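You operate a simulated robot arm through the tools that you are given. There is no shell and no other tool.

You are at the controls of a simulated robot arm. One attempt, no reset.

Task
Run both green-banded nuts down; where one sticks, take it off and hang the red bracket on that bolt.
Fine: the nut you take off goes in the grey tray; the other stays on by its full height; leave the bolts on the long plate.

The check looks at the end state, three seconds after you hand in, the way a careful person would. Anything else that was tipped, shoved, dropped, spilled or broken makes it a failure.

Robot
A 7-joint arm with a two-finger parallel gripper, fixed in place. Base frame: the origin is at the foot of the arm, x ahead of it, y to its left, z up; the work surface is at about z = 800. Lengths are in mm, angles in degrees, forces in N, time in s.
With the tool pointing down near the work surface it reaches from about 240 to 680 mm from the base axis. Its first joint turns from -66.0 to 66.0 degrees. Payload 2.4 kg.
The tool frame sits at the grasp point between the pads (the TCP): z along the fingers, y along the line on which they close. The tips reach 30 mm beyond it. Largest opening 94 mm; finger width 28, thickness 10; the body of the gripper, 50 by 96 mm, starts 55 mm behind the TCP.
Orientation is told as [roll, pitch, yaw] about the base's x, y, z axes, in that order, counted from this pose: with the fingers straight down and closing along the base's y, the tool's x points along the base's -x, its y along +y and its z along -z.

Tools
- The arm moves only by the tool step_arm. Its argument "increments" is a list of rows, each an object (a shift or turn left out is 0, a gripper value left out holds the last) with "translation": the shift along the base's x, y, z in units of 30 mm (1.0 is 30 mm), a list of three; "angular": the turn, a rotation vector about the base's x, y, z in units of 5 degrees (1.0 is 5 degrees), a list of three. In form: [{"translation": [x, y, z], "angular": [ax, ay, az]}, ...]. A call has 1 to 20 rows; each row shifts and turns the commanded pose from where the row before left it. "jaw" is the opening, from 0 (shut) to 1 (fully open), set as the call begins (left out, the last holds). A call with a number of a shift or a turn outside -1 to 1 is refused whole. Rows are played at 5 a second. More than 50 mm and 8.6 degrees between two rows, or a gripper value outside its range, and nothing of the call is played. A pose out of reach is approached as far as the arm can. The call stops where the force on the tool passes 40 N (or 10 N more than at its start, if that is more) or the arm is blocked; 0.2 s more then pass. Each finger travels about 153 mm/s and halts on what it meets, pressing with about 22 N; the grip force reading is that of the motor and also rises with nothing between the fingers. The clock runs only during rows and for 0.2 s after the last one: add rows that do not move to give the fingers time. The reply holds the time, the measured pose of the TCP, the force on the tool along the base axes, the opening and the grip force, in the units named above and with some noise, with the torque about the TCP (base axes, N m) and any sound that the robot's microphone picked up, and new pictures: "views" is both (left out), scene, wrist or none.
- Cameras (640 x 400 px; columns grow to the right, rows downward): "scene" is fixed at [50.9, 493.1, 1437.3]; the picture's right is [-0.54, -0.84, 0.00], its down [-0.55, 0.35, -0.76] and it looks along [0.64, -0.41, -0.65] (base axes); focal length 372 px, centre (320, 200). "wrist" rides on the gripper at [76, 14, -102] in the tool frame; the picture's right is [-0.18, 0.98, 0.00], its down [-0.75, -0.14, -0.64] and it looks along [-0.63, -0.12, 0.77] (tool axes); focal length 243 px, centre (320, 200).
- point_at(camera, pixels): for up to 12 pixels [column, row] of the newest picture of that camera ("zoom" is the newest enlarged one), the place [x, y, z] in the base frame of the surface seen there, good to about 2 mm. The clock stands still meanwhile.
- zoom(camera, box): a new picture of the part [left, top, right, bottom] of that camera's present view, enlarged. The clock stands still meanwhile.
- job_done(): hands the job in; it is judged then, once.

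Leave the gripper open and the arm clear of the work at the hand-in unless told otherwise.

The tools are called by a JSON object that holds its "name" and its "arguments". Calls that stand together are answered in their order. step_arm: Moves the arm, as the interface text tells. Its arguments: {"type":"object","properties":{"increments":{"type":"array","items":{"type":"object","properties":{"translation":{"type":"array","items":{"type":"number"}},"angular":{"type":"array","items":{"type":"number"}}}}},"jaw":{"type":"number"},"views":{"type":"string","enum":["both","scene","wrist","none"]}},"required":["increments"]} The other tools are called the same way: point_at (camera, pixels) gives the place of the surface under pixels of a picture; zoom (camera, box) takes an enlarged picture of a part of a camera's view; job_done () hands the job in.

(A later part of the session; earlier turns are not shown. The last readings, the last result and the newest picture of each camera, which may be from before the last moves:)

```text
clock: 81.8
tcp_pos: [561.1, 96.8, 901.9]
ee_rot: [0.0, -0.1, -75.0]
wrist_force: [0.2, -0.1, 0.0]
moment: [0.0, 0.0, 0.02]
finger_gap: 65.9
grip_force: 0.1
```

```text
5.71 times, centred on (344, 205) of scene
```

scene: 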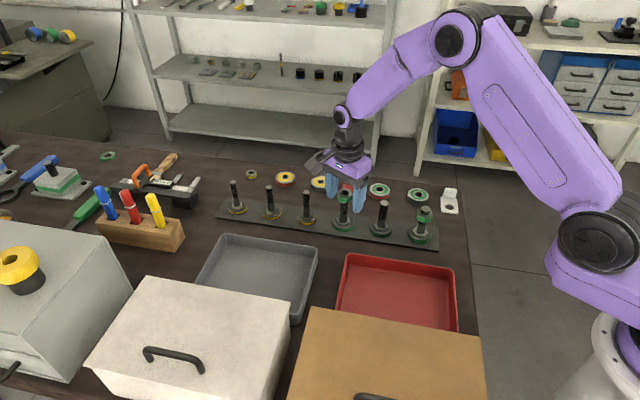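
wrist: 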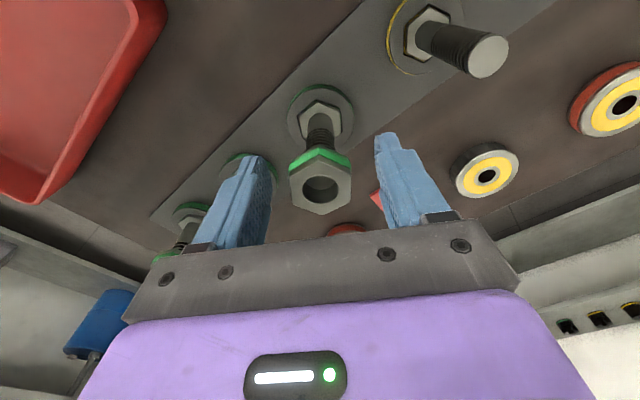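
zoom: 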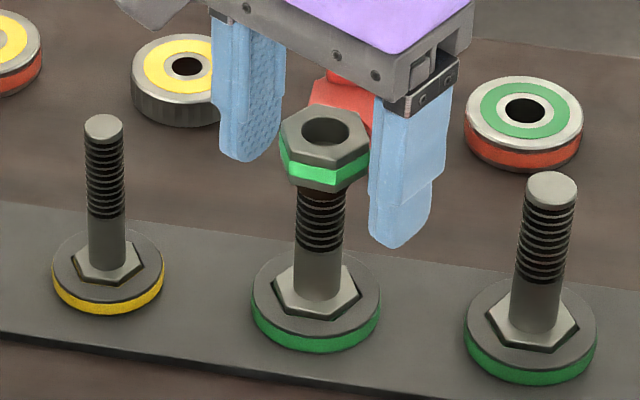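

The nut is ~8° past alignment (jammed at about −83° equivalent); bolt still seated. I rotate −8° more, then close.

{"name": "step_arm", "arguments": {"increments": [{"angular": [0, 0, -0.8]}, {"angular": [0, 0, -0.8]}, {}], "views": "none"}}

{"name": "step_arm", "arguments": {"increments": [{}, {}, {}], "jaw": 0, "views": "wrist"}}

{"name": "zoom", "arguments": {"camera": "wrist", "box": [256, 80, 384, 220]}}

```text
clock: 82.6
tcp_pos: [561.7, 95.9, 900.4]
ee_rot: [0.0, 0.1, -83.0]
wrist_force: [-0.8, -0.7, -0.2]
moment: [0.02, -0.01, -0.02]
finger_gap: 65.8
grip_force: 0.0
```

```text
clock: 83.4
tcp_pos: [561.6, 96.1, 900.7]
ee_rot: [0.0, 0.0, -83.0]
wrist_force: [-0.5, -0.7, 0.0]
moment: [0.01, -0.02, 0.18]
finger_gap: 34.0
grip_force: 22.0
```

wrist: 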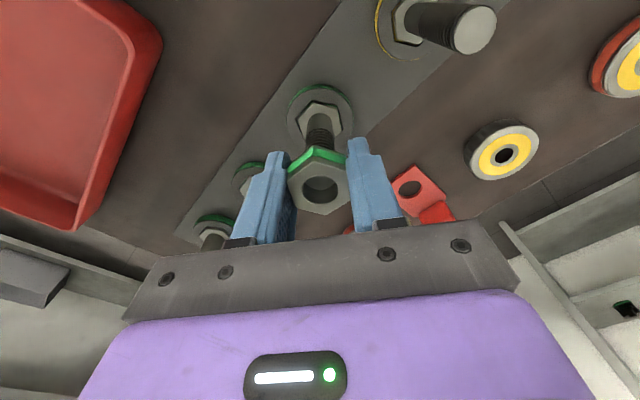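

```text
2.86 times, centred on (320, 150) of wrist
```

zoom: 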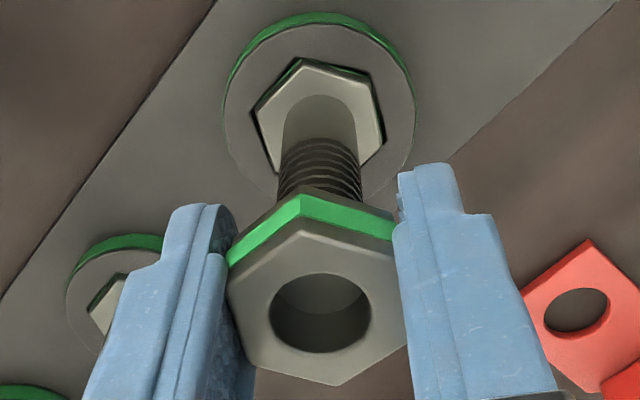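

Gripped with gap 34.0. Now I turn counter-clockwise 70° with matching upward feed.

{"name": "step_arm", "arguments": {"increments": [{"translation": [0, 0, 0.002], "angular": [0, 0, 1]}, {"translation": [0, 0, 0.0065], "angular": [0, 0, 1]}, {"translation": [0, 0, 0.0065], "angular": [0, 0, 1]}, {"translation": [0, 0, 0.0065], "angular": [0, 0, 1]}, {"translation": [0, 0, 0.0065], "angular": [0, 0, 1]}, {"translation": [0, 0, 0.0065], "angular": [0, 0, 1]}, {"translation": [0, 0, 0.0065], "angular": [0, 0, 1]}, {"translation": [0, 0, 0.0065], "angular": [0, 0, 1]}, {"translation": [0, 0, 0.0065], "angular": [0, 0, 1]}, {"translation": [0, 0, 0.0065], "angular": [0, 0, 1]}, {"translation": [0, 0, 0.0065], "angular": [0, 0, 1]}, {"translation": [0, 0, 0.0065], "angular": [0, 0, 1]}, {"translation": [0, 0, 0.0065], "angular": [0, 0, 1]}, {"translation": [0, 0, 0.0065], "angular": [0, 0, 1]}, {}], "views": "both"}}

{"name": "zoom", "arguments": {"camera": "wrist", "box": [256, 80, 384, 220]}}

{"name": "point_at", "arguments": {"camera": "wrist", "pixels": [[298, 176], [320, 164], [341, 172], [346, 198], [300, 204], [322, 208], [320, 182], [316, 182], [324, 183]]}}

```text
clock: 86.6
tcp_pos: [561.7, 95.7, 903.9]
ee_rot: [-0.1, 0.0, -13.0]
wrist_force: [0.3, 0.0, -3.0]
moment: [0.09, 0.01, 0.01]
finger_gap: 34.1
grip_force: 22.5
```

scene: 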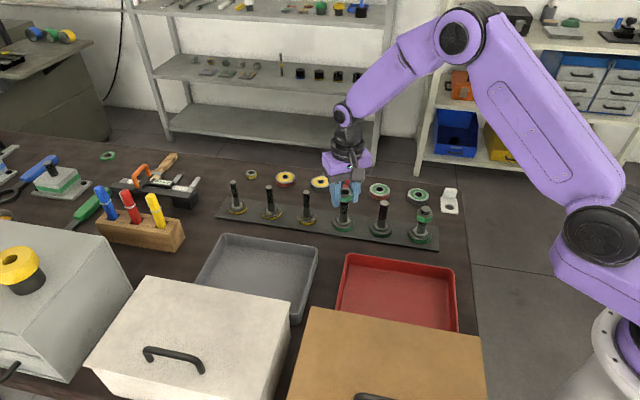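
wrist: 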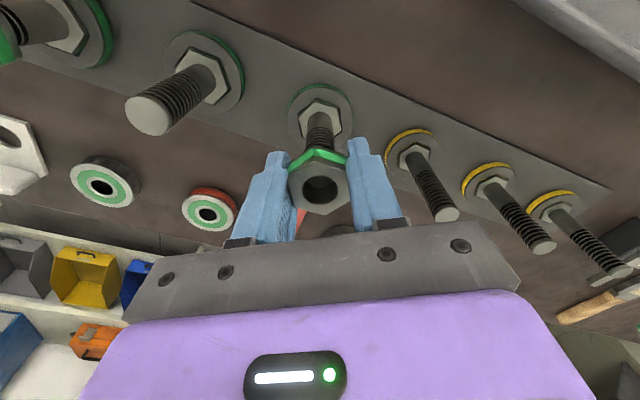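

```text
2.86 times, centred on (320, 150) of wrist
```

zoom: 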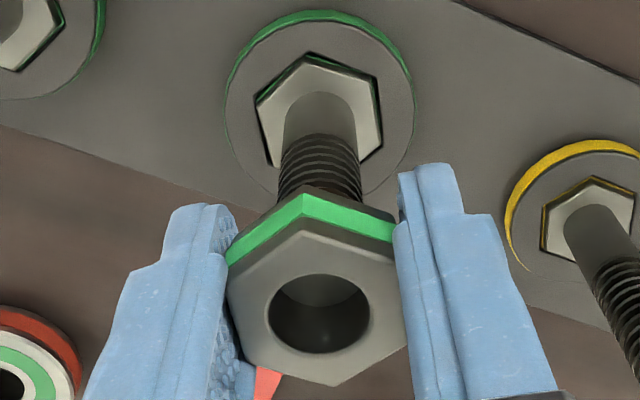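

```text
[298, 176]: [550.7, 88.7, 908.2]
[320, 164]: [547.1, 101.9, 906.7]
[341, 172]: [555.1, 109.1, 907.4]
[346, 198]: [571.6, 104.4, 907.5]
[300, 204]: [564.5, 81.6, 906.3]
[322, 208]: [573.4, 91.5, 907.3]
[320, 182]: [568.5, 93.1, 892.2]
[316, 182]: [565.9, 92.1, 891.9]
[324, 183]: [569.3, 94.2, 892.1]
```

Unscrewing freely (top 907.3, bolt still seated). Continuing 60° counter-clockwise with feed.

{"name": "step_arm", "arguments": {"increments": [{"translation": [0, 0, 0.005], "angular": [0, 0, 1]}, {"translation": [0, 0, 0.0065], "angular": [0, 0, 1]}, {"translation": [0, 0, 0.007], "angular": [0, 0, 1]}, {"translation": [0, 0, 0.007], "angular": [0, 0, 1]}, {"translation": [0, 0, 0.007], "angular": [0, 0, 1]}, {"translation": [0, 0, 0.007], "angular": [0, 0, 1]}, {"translation": [0, 0, 0.007], "angular": [0, 0, 1]}, {"translation": [0, 0, 0.007], "angular": [0, 0, 1]}, {"translation": [0, 0, 0.007], "angular": [0, 0, 1]}, {"translation": [0, 0, 0.007], "angular": [0, 0, 1]}, {"translation": [0, 0, 0.007], "angular": [0, 0, 1]}, {"translation": [0, 0, 0.007], "angular": [0, 0, 1]}, {}], "views": "both"}}

{"name": "zoom", "arguments": {"camera": "wrist", "box": [256, 80, 384, 220]}}

{"name": "point_at", "arguments": {"camera": "wrist", "pixels": [[298, 176], [320, 164], [341, 172], [346, 198], [300, 204], [322, 208], [320, 182], [316, 182], [324, 183]]}}

```text
clock: 89.4
tcp_pos: [561.3, 96.1, 906.2]
ee_rot: [0.0, -0.1, 47.1]
wrist_force: [-4.4, -4.0, 9.2]
moment: [-0.23, 0.28, -0.03]
finger_gap: 34.0
grip_force: 22.1
```

scene: 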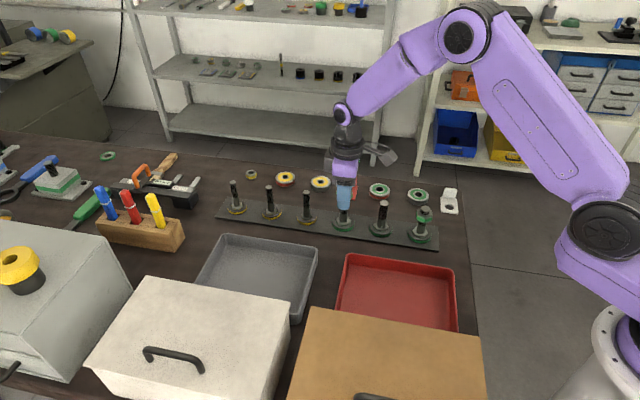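
wrist: 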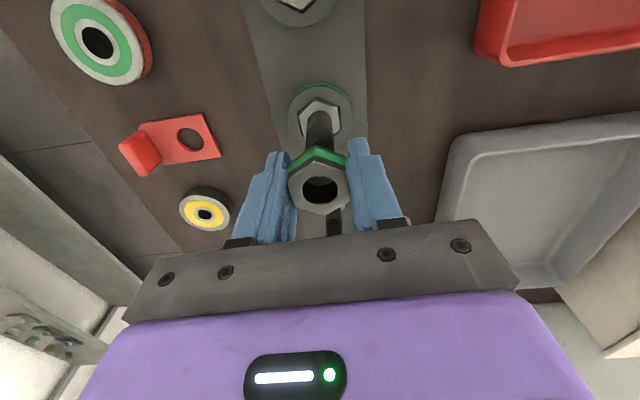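

```text
2.86 times, centred on (320, 150) of wrist
```

zoom: 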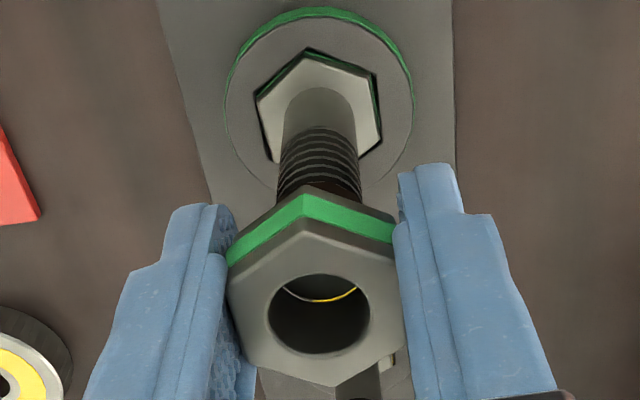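

```text
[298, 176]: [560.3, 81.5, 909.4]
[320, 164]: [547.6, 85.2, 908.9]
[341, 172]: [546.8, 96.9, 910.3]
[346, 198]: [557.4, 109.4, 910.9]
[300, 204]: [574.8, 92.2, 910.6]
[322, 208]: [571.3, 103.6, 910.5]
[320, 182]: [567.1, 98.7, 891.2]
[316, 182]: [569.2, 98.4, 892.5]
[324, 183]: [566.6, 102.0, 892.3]
```

I can now see past the bolt end through the nut's hole (yellow sliver), nut top ≈910.4: it's off the thread. I lift slowly 6 mm and check that the bolt doesn't come along.

{"name": "step_arm", "arguments": {"increments": [{"translation": [0, 0, 0.1]}, {"translation": [0, 0, 0.1]}, {}], "views": "both"}}

{"name": "zoom", "arguments": {"camera": "wrist", "box": [256, 80, 384, 220]}}

{"name": "zoom", "arguments": {"camera": "scene", "box": [320, 170, 368, 240]}}

```text
clock: 90.2
tcp_pos: [561.1, 95.5, 912.1]
ee_rot: [0.1, 0.0, 47.1]
wrist_force: [-0.1, -0.2, 0.4]
moment: [0.0, 0.02, 0.02]
finger_gap: 34.6
grip_force: 22.0
```

scene: 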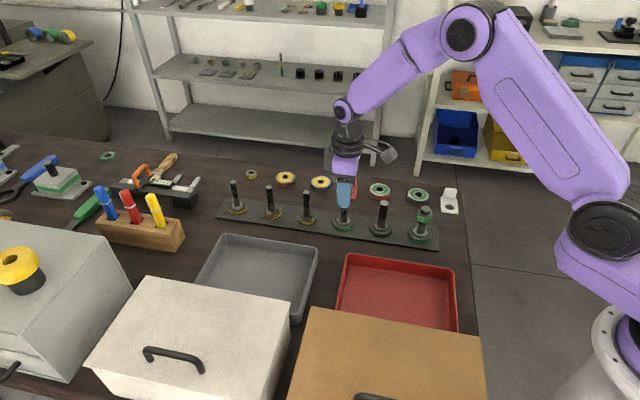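
wrist: 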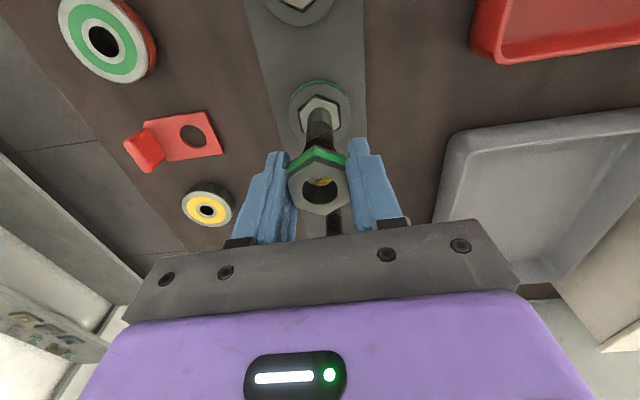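

```text
2.86 times, centred on (320, 150) of wrist
```

zoom: 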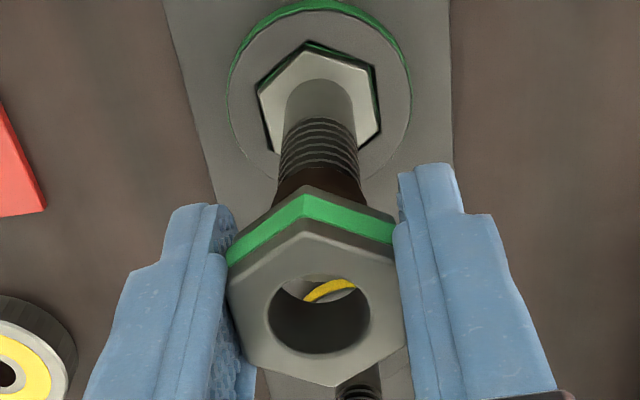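

```text
5.71 times, centred on (344, 205) of scene
```

zoom: 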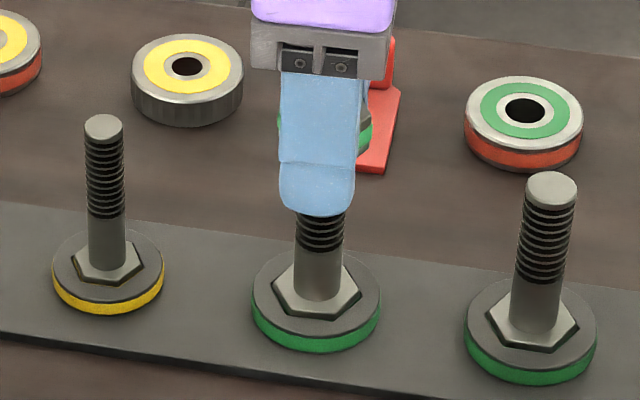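

The nut is free and the bolt stayed in its seat. I'll lift higher and measure the grey tray's extent and its neighbours.

{"name": "step_arm", "arguments": {"increments": [{"translation": [0, 0, 0.7]}, {"translation": [0, 0, 0.8]}, {"translation": [0, 0, 0.8]}, {"translation": [0, 0, 0.7]}, {}], "views": "both"}}

{"name": "point_at", "arguments": {"camera": "scene", "pixels": [[228, 236], [316, 249], [296, 318], [200, 278], [232, 245], [310, 258], [260, 268], [230, 270], [280, 290], [152, 282], [285, 298], [300, 260]]}}

{"name": "zoom", "arguments": {"camera": "scene", "box": [180, 220, 340, 330]}}

```text
clock: 91.4
tcp_pos: [561.5, 95.5, 1002.4]
ee_rot: [0.0, 0.0, 47.0]
wrist_force: [-1.0, -1.0, -0.6]
moment: [0.02, 0.0, -0.01]
finger_gap: 34.1
grip_force: 21.8
```

scene: 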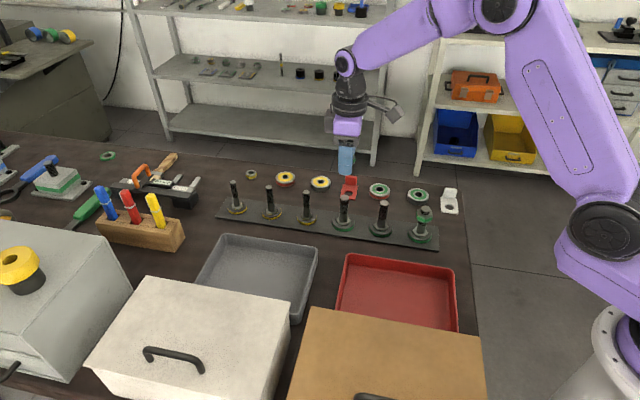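
wrist: 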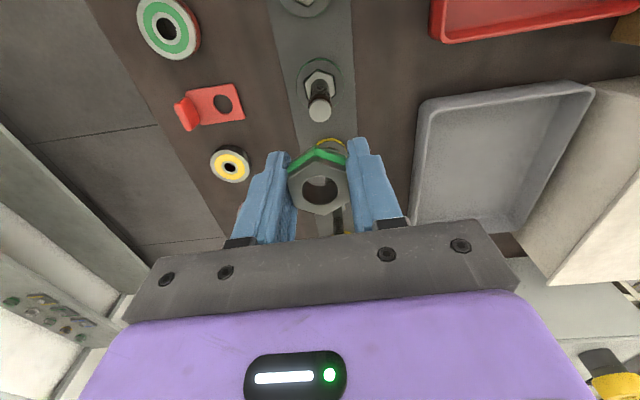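

```text
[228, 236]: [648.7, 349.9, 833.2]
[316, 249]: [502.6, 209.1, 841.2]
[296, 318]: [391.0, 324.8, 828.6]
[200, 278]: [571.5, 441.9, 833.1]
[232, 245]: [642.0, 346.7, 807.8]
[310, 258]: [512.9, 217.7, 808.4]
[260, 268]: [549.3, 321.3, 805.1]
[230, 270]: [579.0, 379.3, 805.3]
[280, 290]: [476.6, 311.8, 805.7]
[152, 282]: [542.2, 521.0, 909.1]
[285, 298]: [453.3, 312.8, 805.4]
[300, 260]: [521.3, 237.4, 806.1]
```

```text
3.64 times, centred on (260, 275) of scene
```

zoom: 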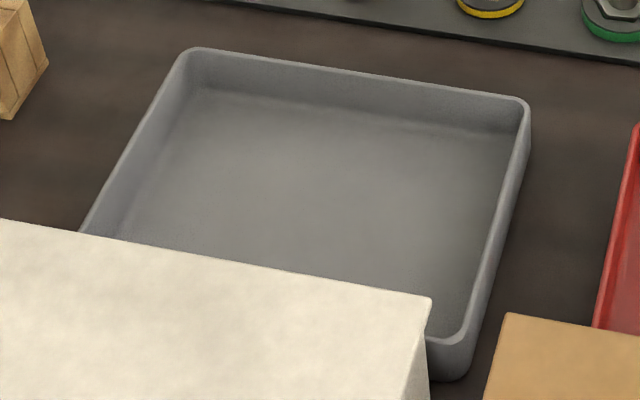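

Tray floor z ≈ 805.5, rim ≈ 838, corners near (648,350), (502,209), (391,325). I need to know where the white box stands relative to the tray before going low.

{"name": "point_at", "arguments": {"camera": "scene", "pixels": [[289, 301], [220, 291], [286, 310], [160, 284], [284, 330], [310, 312], [303, 275], [245, 262]]}}

{"name": "point_at", "arguments": {"camera": "wrist", "pixels": [[422, 102], [588, 86], [512, 232], [420, 220], [470, 150], [520, 150], [570, 190], [530, 225], [590, 130]]}}

```text
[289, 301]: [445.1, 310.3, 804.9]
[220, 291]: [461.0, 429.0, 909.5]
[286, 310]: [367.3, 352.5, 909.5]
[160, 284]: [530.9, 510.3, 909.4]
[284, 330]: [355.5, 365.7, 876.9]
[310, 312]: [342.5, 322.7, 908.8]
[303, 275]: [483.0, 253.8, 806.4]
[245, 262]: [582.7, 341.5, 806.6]
```

```text
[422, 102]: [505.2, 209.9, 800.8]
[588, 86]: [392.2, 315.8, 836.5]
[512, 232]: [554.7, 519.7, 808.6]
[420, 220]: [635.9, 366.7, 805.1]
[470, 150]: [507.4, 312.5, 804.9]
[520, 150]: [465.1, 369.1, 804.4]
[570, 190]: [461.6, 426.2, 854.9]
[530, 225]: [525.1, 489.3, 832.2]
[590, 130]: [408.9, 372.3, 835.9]
```

The white box edge is ~115 mm from a drop point at (507, 305), fine. Carrying the nut over there at z ≈ 1002.

{"name": "step_arm", "arguments": {"increments": [{"translation": [-0.15, 0.582, 0]}, {"translation": [-0.15, 0.582, 0]}, {"translation": [-0.15, 0.582, 0]}, {"translation": [-0.15, 0.582, 0]}, {"translation": [-0.15, 0.582, 0]}, {"translation": [-0.15, 0.582, 0]}, {"translation": [-0.15, 0.582, 0]}, {"translation": [-0.15, 0.582, 0]}, {"translation": [-0.15, 0.582, 0]}, {"translation": [-0.15, 0.582, 0]}, {"translation": [-0.15, 0.582, 0]}, {"translation": [-0.15, 0.582, 0]}, {}], "views": "both"}}

```text
clock: 94.2
tcp_pos: [507.4, 307.1, 1002.6]
ee_rot: [0.0, 0.0, 46.9]
wrist_force: [0.0, 0.1, -1.1]
moment: [0.02, -0.02, -0.01]
finger_gap: 34.0
grip_force: 22.1
```

scene: 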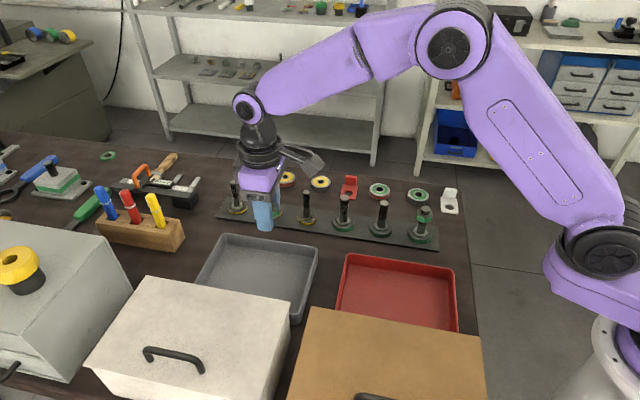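
wrist: 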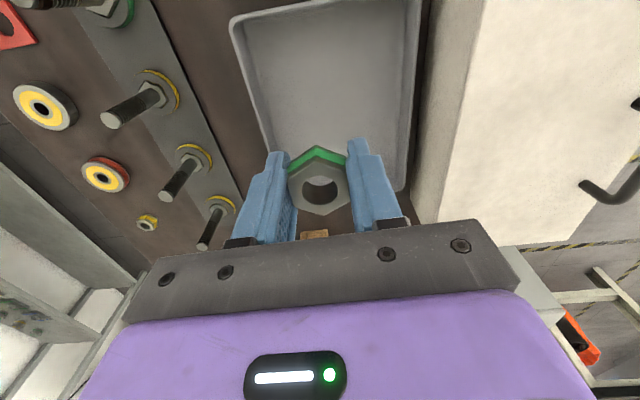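

Above the tray. Descending to TCP z ≈ 841 (tips about 5 mm above the tray floor).

{"name": "step_arm", "arguments": {"increments": [{"translation": [0, 0, -0.7]}, {"translation": [0, 0, -0.7]}, {"translation": [0, 0, -0.7]}, {"translation": [0, 0, -0.7]}, {"translation": [0, 0, -0.7]}, {"translation": [0, 0, -0.7]}, {"translation": [0, 0, -0.6]}, {"translation": [0, 0, -0.4]}, {"translation": [0, 0, -0.2]}, {}], "views": "both"}}

```text
clock: 96.4
tcp_pos: [508.0, 306.0, 840.0]
ee_rot: [-0.1, -0.1, 47.0]
wrist_force: [-0.4, 0.0, -0.1]
moment: [-0.02, 0.0, -0.01]
finger_gap: 33.8
grip_force: 22.1
```

scene: 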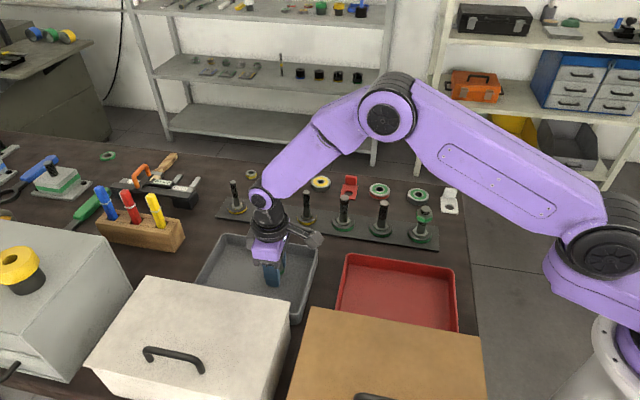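
wrist: 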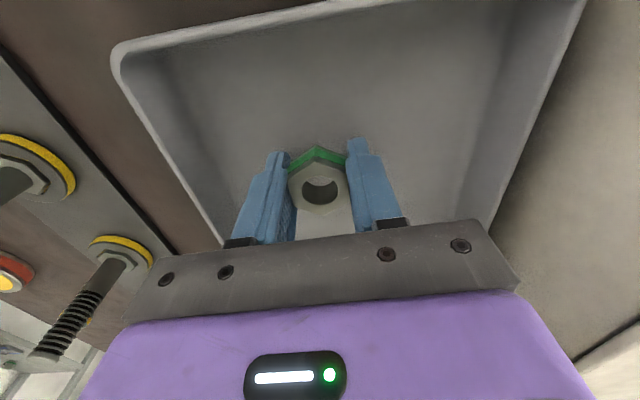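

Nut is inside the tray walls, no contact. I lower 3 mm more and open the jaw to let it down the last bit.

{"name": "step_arm", "arguments": {"increments": [{"translation": [0, 0, -0.05]}, {"translation": [0, 0, -0.05]}, {}], "views": "none"}}

{"name": "step_arm", "arguments": {"increments": [{}, {}, {}, {}, {}], "jaw": 0.5, "views": "both"}}

```text
clock: 97.2
tcp_pos: [508.2, 304.6, 836.6]
ee_rot: [0.0, 0.1, 47.0]
wrist_force: [0.2, -0.4, -1.2]
moment: [0.01, 0.02, -0.03]
finger_gap: 34.1
grip_force: 22.2
```

```text
clock: 98.4
tcp_pos: [507.2, 304.4, 836.6]
ee_rot: [0.0, -0.1, 47.0]
wrist_force: [-0.1, -0.4, -0.5]
moment: [0.0, -0.02, 0.01]
finger_gap: 47.0
grip_force: 0.0
```

scene: 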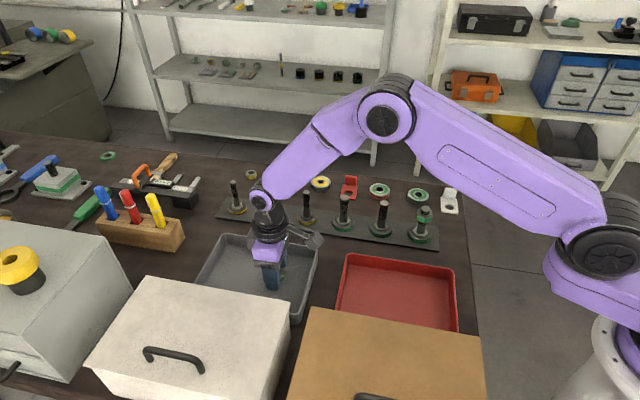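
wrist: 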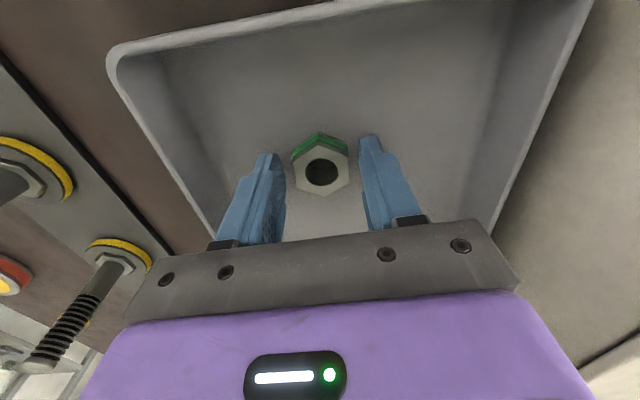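

The nut lies flat in the grey tray. Raising straight up clear of it.

{"name": "step_arm", "arguments": {"increments": [{"translation": [0, 0, 0.3]}, {"translation": [0, 0, 0.7]}, {"translation": [0, 0, 0.9]}, {"translation": [0, 0, 1]}, {"translation": [0, 0, 1]}, {"translation": [0, 0, 1]}, {"translation": [0, 0, 0.8]}, {}], "views": "both"}}

{"name": "zoom", "arguments": {"camera": "scene", "box": [180, 170, 360, 320]}}

{"name": "zoom", "arguments": {"camera": "scene", "box": [330, 168, 378, 204]}}

```text
clock: 100.2
tcp_pos: [507.8, 307.6, 1008.6]
ee_rot: [-0.1, 0.0, 47.1]
wrist_force: [-0.1, -0.9, -0.4]
moment: [0.01, -0.01, 0.02]
finger_gap: 46.8
grip_force: 0.1
```

scene: 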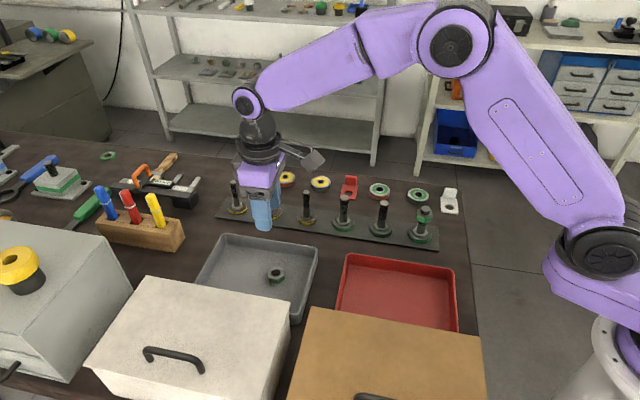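
wrist: 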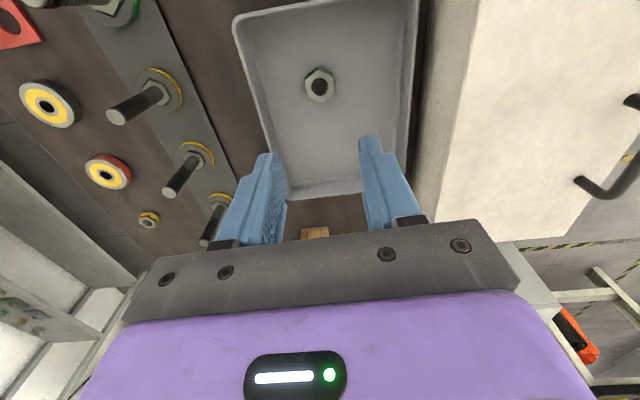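

```text
2.67 times, centred on (270, 245) of scene
```

zoom: 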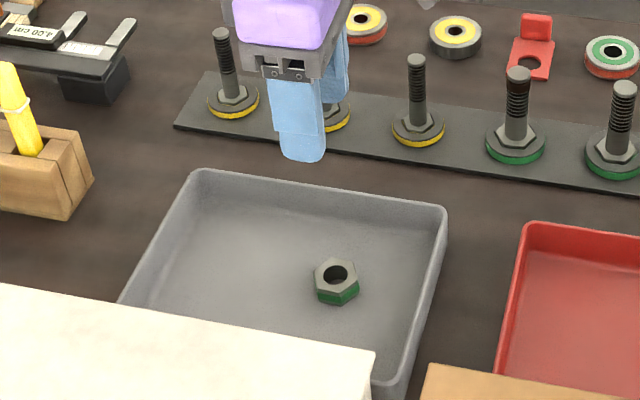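

```text
11.11 times, centred on (354, 186) of scene
```

zoom: 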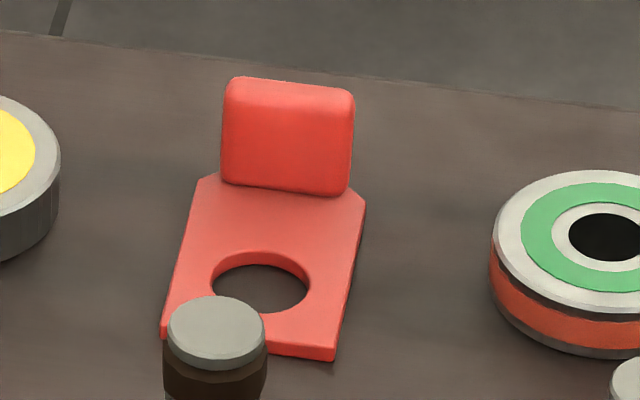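

Nut rests in the tray; the rusted bolt top is now bare. Measuring the red bracket: tab, plate and hole edges.

{"name": "point_at", "arguments": {"camera": "zoom", "pixels": [[240, 86], [345, 98], [230, 175], [340, 185], [290, 84], [285, 140], [207, 185], [356, 203], [168, 325], [330, 343], [207, 285], [312, 290]]}}

{"name": "point_at", "arguments": {"camera": "zoom", "pixels": [[262, 247], [270, 318], [260, 290], [280, 225], [320, 250], [195, 250], [282, 182], [292, 78], [232, 130], [350, 140]]}}

```text
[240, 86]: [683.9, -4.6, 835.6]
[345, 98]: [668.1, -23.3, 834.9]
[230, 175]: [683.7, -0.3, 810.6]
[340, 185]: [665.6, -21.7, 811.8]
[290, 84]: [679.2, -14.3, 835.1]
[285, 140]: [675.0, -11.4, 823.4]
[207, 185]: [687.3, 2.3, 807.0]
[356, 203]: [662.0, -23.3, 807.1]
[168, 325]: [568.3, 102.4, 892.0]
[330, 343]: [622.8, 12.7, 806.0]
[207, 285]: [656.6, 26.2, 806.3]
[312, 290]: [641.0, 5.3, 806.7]
```

```text
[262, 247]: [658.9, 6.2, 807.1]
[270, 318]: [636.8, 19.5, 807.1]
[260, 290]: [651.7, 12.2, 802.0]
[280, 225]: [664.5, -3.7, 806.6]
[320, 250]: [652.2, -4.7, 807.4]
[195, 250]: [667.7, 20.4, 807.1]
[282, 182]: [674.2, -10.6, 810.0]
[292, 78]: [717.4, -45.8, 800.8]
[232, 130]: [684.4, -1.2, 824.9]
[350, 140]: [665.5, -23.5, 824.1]
```

Bracket: long axis about −43.5°, tab front face centre ≈ (674.8, −11.4), tab top ≈ 836, plate top ≈ 807, hole centre ≈ (648.5, 14.3). Gripping across the tab's thickness needs yaw ≈ 46.5°, which I already have. I'll check neighbours and move above the bracket.

{"name": "point_at", "arguments": {"camera": "scene", "pixels": [[379, 187], [372, 192], [388, 196], [320, 181], [328, 186], [313, 187], [400, 180], [360, 178], [366, 160], [351, 172]]}}

{"name": "step_arm", "arguments": {"increments": [{"translation": [0.4378, -0.8528, 0]}, {"translation": [0.4378, -0.8528, 0]}, {"translation": [0.4378, -0.8528, 0]}, {"translation": [0.4378, -0.8528, 0]}, {"translation": [0.4378, -0.8528, 0]}, {"translation": [0.4378, -0.8528, 0]}, {"translation": [0.4378, -0.8528, 0]}, {"translation": [0.4378, -0.8528, 0]}, {"translation": [0.4378, -0.8528, 0]}, {"translation": [0.4378, -0.8528, 0]}, {"translation": [0.4378, -0.8528, 0]}, {"translation": [0.4378, -0.8528, 0]}, {}, {}], "jaw": 0.6, "views": "both"}}

```text
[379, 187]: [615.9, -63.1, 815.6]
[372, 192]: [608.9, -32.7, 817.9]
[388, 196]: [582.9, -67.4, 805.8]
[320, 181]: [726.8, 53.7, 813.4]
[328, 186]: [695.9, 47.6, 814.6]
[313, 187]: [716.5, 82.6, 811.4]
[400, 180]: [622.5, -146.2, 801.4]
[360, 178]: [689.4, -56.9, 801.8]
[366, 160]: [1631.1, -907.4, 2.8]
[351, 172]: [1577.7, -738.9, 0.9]
```

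```text
clock: 103.2
tcp_pos: [664.5, -0.6, 1008.2]
ee_rot: [0.1, 0.0, 47.0]
wrist_force: [-0.1, -0.6, 0.1]
moment: [0.04, -0.01, 0.0]
finger_gap: 56.4
grip_force: 0.1
```

scene: 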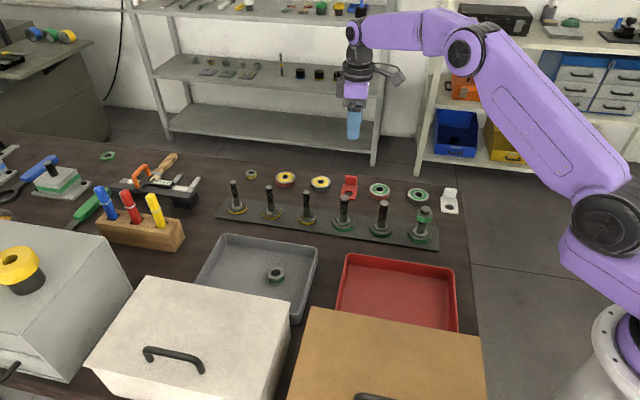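
wrist: 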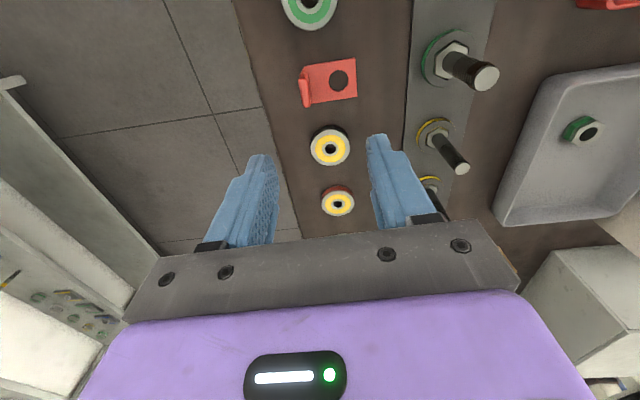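

The bracket shows at wrist (328,83). Enlarging to measure tab thickness and hole from above.

{"name": "zoom", "arguments": {"camera": "wrist", "box": [288, 50, 368, 115]}}

```text
6.15 times, centred on (328, 82) of wrist
```

zoom: 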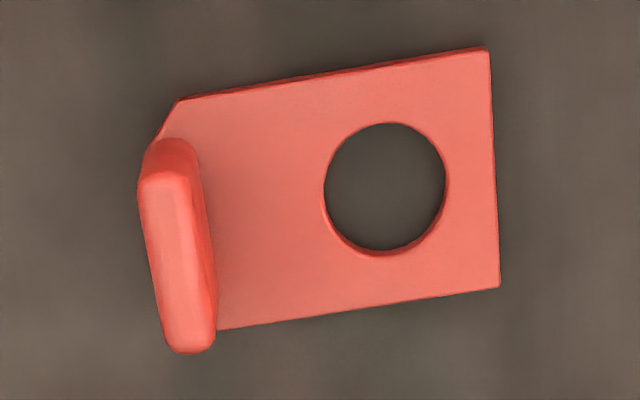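

{"name": "point_at", "arguments": {"camera": "zoom", "pixels": [[165, 185], [195, 185], [148, 200], [190, 200], [168, 330], [205, 330], [212, 280], [150, 260], [180, 105], [485, 55], [494, 282], [222, 322]]}}

{"name": "point_at", "arguments": {"camera": "zoom", "pixels": [[385, 118], [320, 186], [452, 186], [382, 260], [340, 135], [432, 135], [335, 245], [438, 240], [384, 186], [175, 260], [200, 260]]}}

```text
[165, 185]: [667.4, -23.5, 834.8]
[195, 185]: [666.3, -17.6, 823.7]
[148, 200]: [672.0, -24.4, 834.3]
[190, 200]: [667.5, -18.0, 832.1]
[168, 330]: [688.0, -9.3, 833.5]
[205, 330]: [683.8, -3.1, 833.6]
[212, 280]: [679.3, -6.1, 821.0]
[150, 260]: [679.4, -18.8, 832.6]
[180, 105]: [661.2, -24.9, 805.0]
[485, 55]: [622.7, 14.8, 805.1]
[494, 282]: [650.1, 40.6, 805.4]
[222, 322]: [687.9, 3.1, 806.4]
```

```text
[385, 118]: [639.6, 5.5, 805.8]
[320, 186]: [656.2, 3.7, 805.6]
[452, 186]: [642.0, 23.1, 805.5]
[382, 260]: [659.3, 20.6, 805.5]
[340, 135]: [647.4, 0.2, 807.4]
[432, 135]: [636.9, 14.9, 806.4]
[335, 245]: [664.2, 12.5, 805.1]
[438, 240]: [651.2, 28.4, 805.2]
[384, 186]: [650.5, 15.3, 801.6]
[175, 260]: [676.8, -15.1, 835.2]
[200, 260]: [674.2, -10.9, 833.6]
```

Tab centre ≈ (677.2, −13.8), ~9 mm thick; hole centre ≈ (649.5, 13.6), ~23 mm wide; axis 135°. I shift there, trim yaw to 45°, and descend partway to z ≈ 885.

{"name": "step_arm", "arguments": {"increments": [{"translation": [0.2035, -0.2035, 0], "angular": [0, 0, -0.2]}, {"translation": [0.2035, -0.2035, 0], "angular": [0, 0, -0.2]}, {"translation": [0, 0, -0.7]}, {"translation": [0, 0, -0.7]}, {"translation": [0, 0, -0.7]}, {"translation": [0, 0, -0.7]}, {"translation": [0, 0, -0.7]}, {"translation": [0, 0, -0.6]}, {}, {}], "jaw": 0.6, "views": "both"}}

{"name": "zoom", "arguments": {"camera": "wrist", "box": [240, 90, 400, 200]}}

```text
clock: 105.4
tcp_pos: [677.2, -14.2, 884.7]
ee_rot: [0.0, 0.1, 45.1]
wrist_force: [0.2, 0.5, 0.1]
moment: [0.0, 0.01, 0.01]
finger_gap: 56.6
grip_force: 0.0
```

scene: 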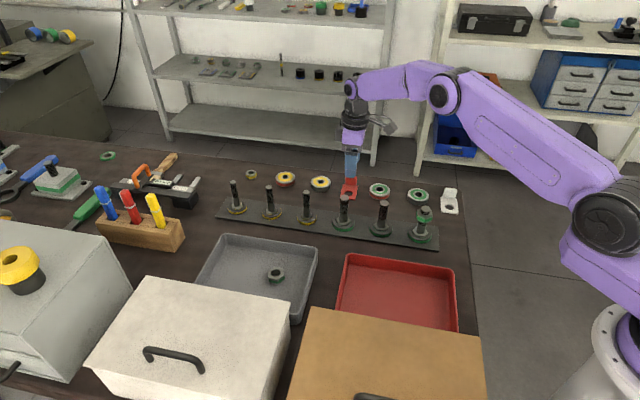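
wrist: 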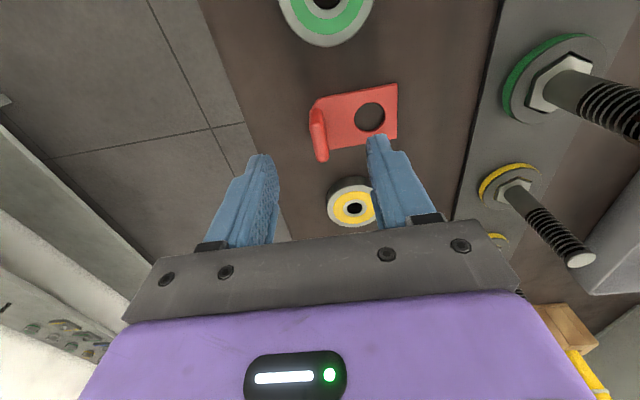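

```text
3.64 times, centred on (320, 145) of wrist
```

zoom: 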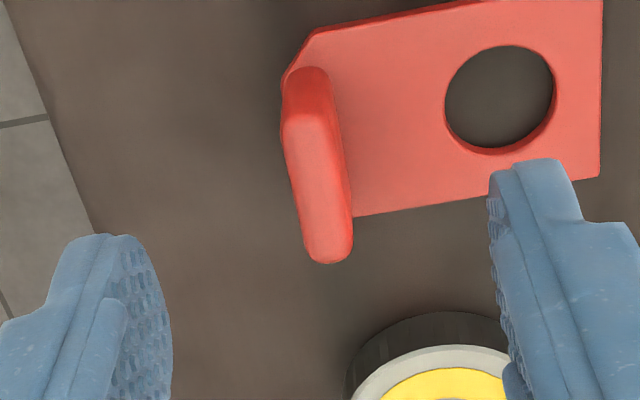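

Tab lies between the fingers. Re-measuring tab edges from this closer view before the final descent.

{"name": "point_at", "arguments": {"camera": "zoom", "pixels": [[290, 130], [330, 130], [318, 190], [345, 190], [310, 245], [345, 250], [300, 190], [335, 190], [305, 75], [330, 90], [500, 45], [445, 100]]}}

{"name": "point_at", "arguments": {"camera": "zoom", "pixels": [[500, 98], [500, 152], [557, 98], [440, 98], [500, 42], [318, 40], [598, 172], [362, 212]]}}

```text
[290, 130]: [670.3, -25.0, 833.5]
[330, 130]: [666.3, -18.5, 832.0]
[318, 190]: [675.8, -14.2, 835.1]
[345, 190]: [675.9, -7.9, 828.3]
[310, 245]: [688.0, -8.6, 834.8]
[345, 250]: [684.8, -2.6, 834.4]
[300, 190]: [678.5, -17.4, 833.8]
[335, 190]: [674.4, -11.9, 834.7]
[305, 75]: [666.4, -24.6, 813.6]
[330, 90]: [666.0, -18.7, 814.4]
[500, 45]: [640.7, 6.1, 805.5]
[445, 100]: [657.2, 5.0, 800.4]
```

```text
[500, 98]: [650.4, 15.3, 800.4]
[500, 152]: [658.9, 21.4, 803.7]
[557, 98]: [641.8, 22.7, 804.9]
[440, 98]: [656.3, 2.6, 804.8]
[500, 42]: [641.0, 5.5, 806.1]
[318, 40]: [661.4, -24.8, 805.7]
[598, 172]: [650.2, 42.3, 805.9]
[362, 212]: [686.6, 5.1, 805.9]
```

Tab centre confirmed at (677.3, −13.7); the TCP matches. Descending 43.5 mm so the tips stop ~4 mm above the plate.

{"name": "step_arm", "arguments": {"increments": [{"translation": [0, 0, -0.5]}, {"translation": [0, 0, -0.5]}, {"translation": [0, 0, -0.3]}, {"translation": [0, 0, -0.15]}, {}, {}], "jaw": 0.6, "views": "both"}}

{"name": "zoom", "arguments": {"camera": "wrist", "box": [240, 90, 400, 200]}}

{"name": "zoom", "arguments": {"camera": "scene", "box": [320, 150, 384, 210]}}

```text
clock: 106.8
tcp_pos: [678.1, -13.7, 841.6]
ee_rot: [0.0, 0.0, 45.0]
wrist_force: [-0.1, 0.7, -0.1]
moment: [0.0, 0.0, 0.0]
finger_gap: 56.3
grip_force: 0.1
```

scene: 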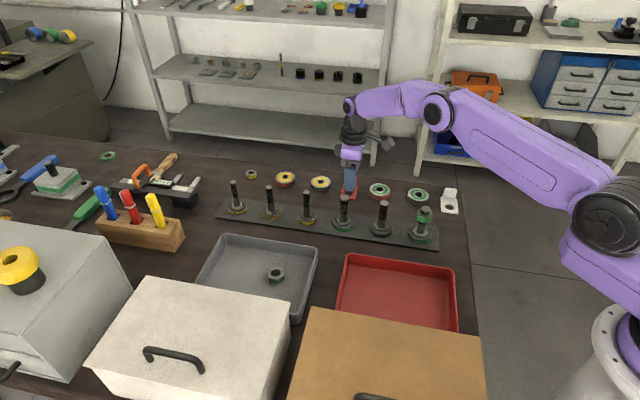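
wrist: 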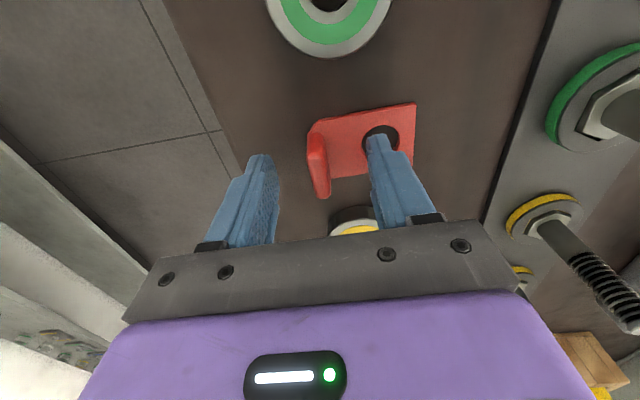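

```text
3.64 times, centred on (320, 145) of wrist
```

zoom: 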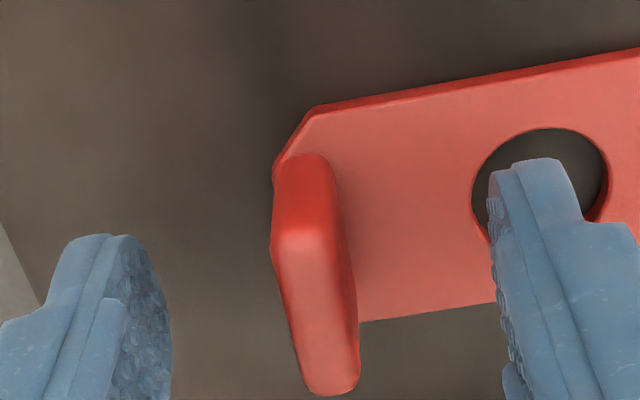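

```text
6.67 times, centred on (352, 180) of scene
```

zoom: 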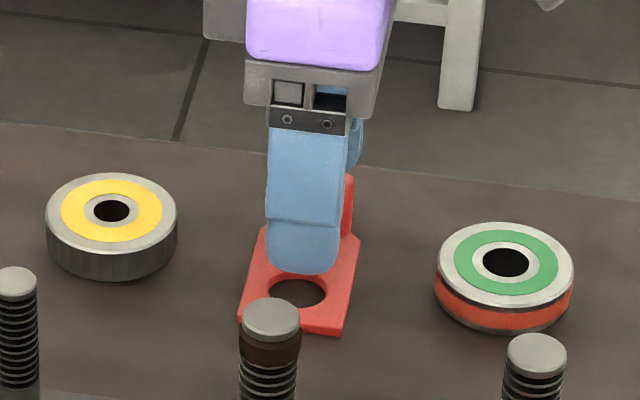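

Fingers straddle the tab with clearance over the plate. Closing on the tab.

{"name": "step_arm", "arguments": {"increments": [{}, {}, {}, {}], "jaw": 0, "views": "both"}}

{"name": "zoom", "arguments": {"camera": "wrist", "box": [240, 90, 400, 200]}}

```text
clock: 107.8
tcp_pos: [677.7, -12.9, 841.1]
ee_rot: [0.0, 0.0, 45.1]
wrist_force: [0.2, 0.2, -0.4]
moment: [-0.01, 0.01, -0.01]
finger_gap: 8.7
grip_force: 21.8
```

scene: 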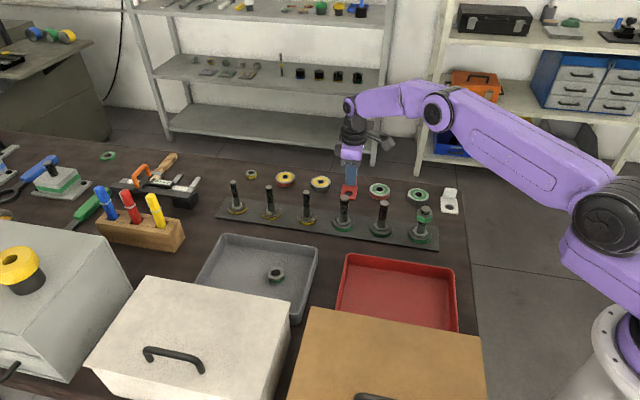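
wrist: 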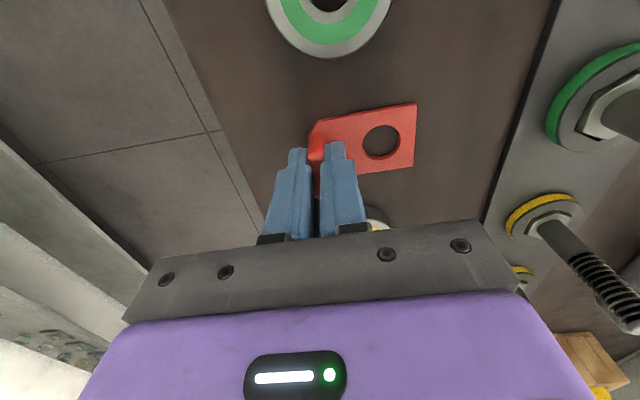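

```text
3.64 times, centred on (320, 145) of wrist
```

zoom: 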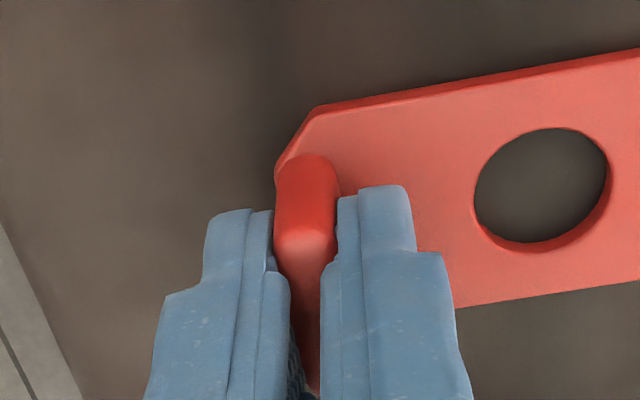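

Gap 8.7 mm = tab thickness, gripped. Lifting gently 30 mm and checking it hangs level.

{"name": "step_arm", "arguments": {"increments": [{"translation": [0, 0, 0.2]}, {"translation": [0, 0, 0.4]}, {"translation": [0, 0, 0.4]}, {}, {}], "views": "both"}}

{"name": "zoom", "arguments": {"camera": "wrist", "box": [240, 90, 400, 200]}}

{"name": "zoom", "arguments": {"camera": "scene", "box": [320, 140, 384, 210]}}

```text
clock: 109.0
tcp_pos: [678.9, -14.1, 871.2]
ee_rot: [0.0, 0.0, 45.0]
wrist_force: [-0.4, 0.1, -0.4]
moment: [0.01, 0.02, -0.02]
finger_gap: 8.6
grip_force: 23.3
```

scene: 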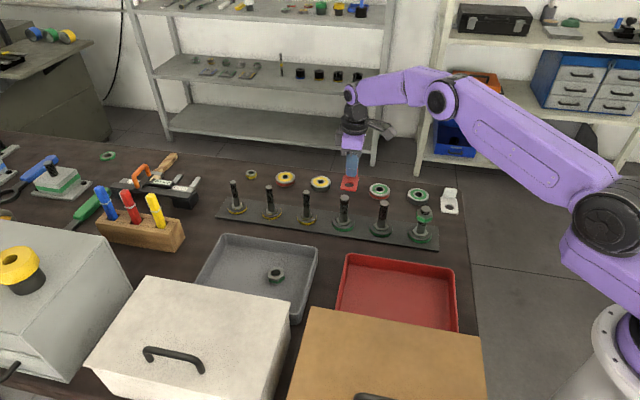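
wrist: 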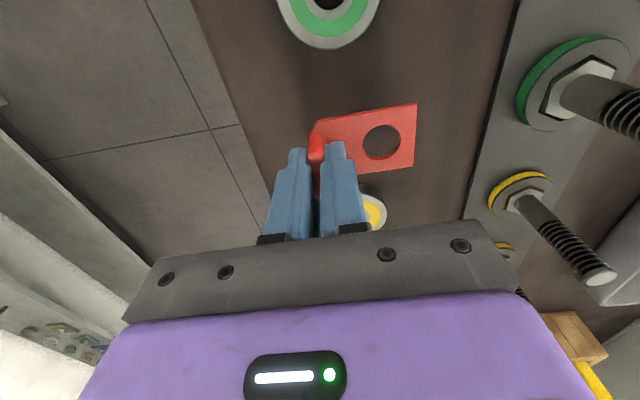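

```text
3.64 times, centred on (320, 145) of wrist
```

zoom: 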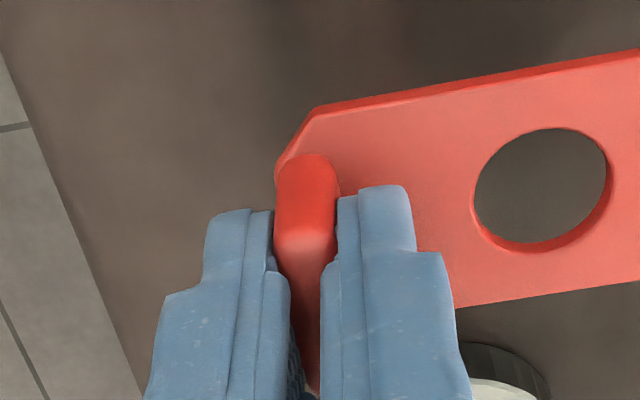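

```text
5.71 times, centred on (352, 175) of scene
```

zoom: 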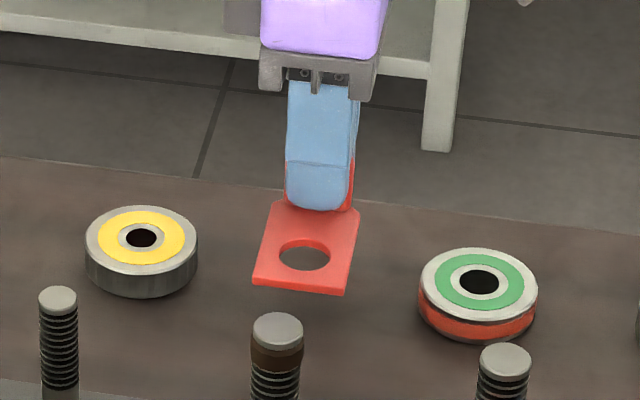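

Bracket lifted level. Raising another ~100 mm so the plate clears the bolt tops, then I'll measure the hole and the bolt end.

{"name": "step_arm", "arguments": {"increments": [{"translation": [0, 0, 0.6]}, {"translation": [0, 0, 0.8]}, {"translation": [0, 0, 0.8]}, {"translation": [0, 0, 0.7]}, {"translation": [0, 0, 0.4]}, {}, {}], "views": "both"}}

{"name": "zoom", "arguments": {"camera": "wrist", "box": [300, 90, 428, 180]}}

{"name": "zoom", "arguments": {"camera": "scene", "box": [325, 180, 365, 240]}}

```text
clock: 110.6
tcp_pos: [677.8, -12.8, 969.5]
ee_rot: [0.0, 0.0, 45.0]
wrist_force: [0.2, 0.0, 0.0]
moment: [-0.02, 0.0, -0.03]
finger_gap: 8.7
grip_force: 22.0
```

scene: 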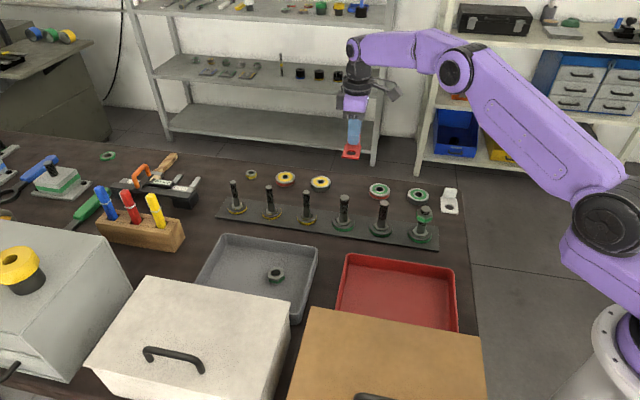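
wrist: 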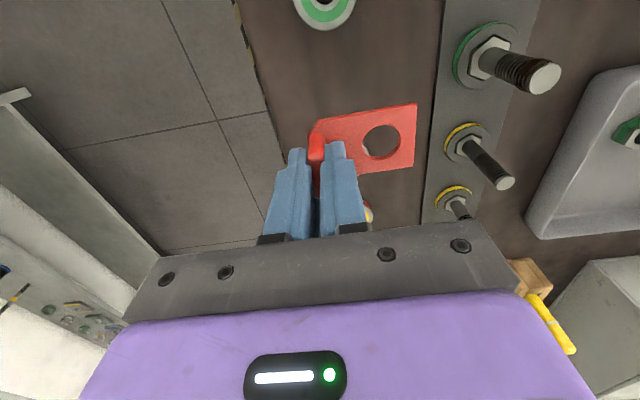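

```text
4.44 times, centred on (364, 135) of wrist
```

zoom: 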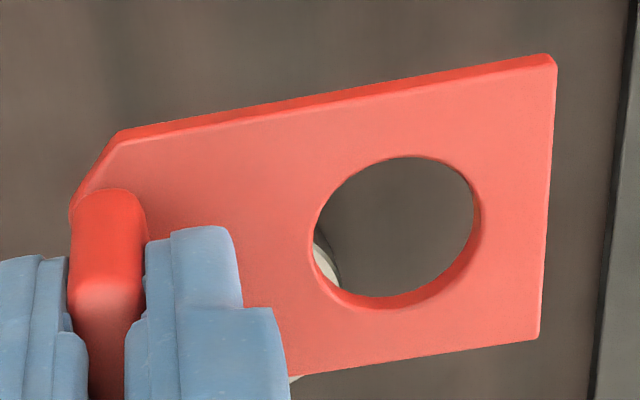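

```text
6.67 times, centred on (345, 210) of scene
```

zoom: 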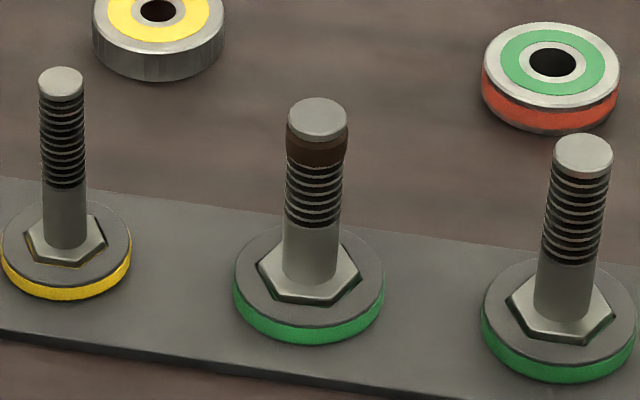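

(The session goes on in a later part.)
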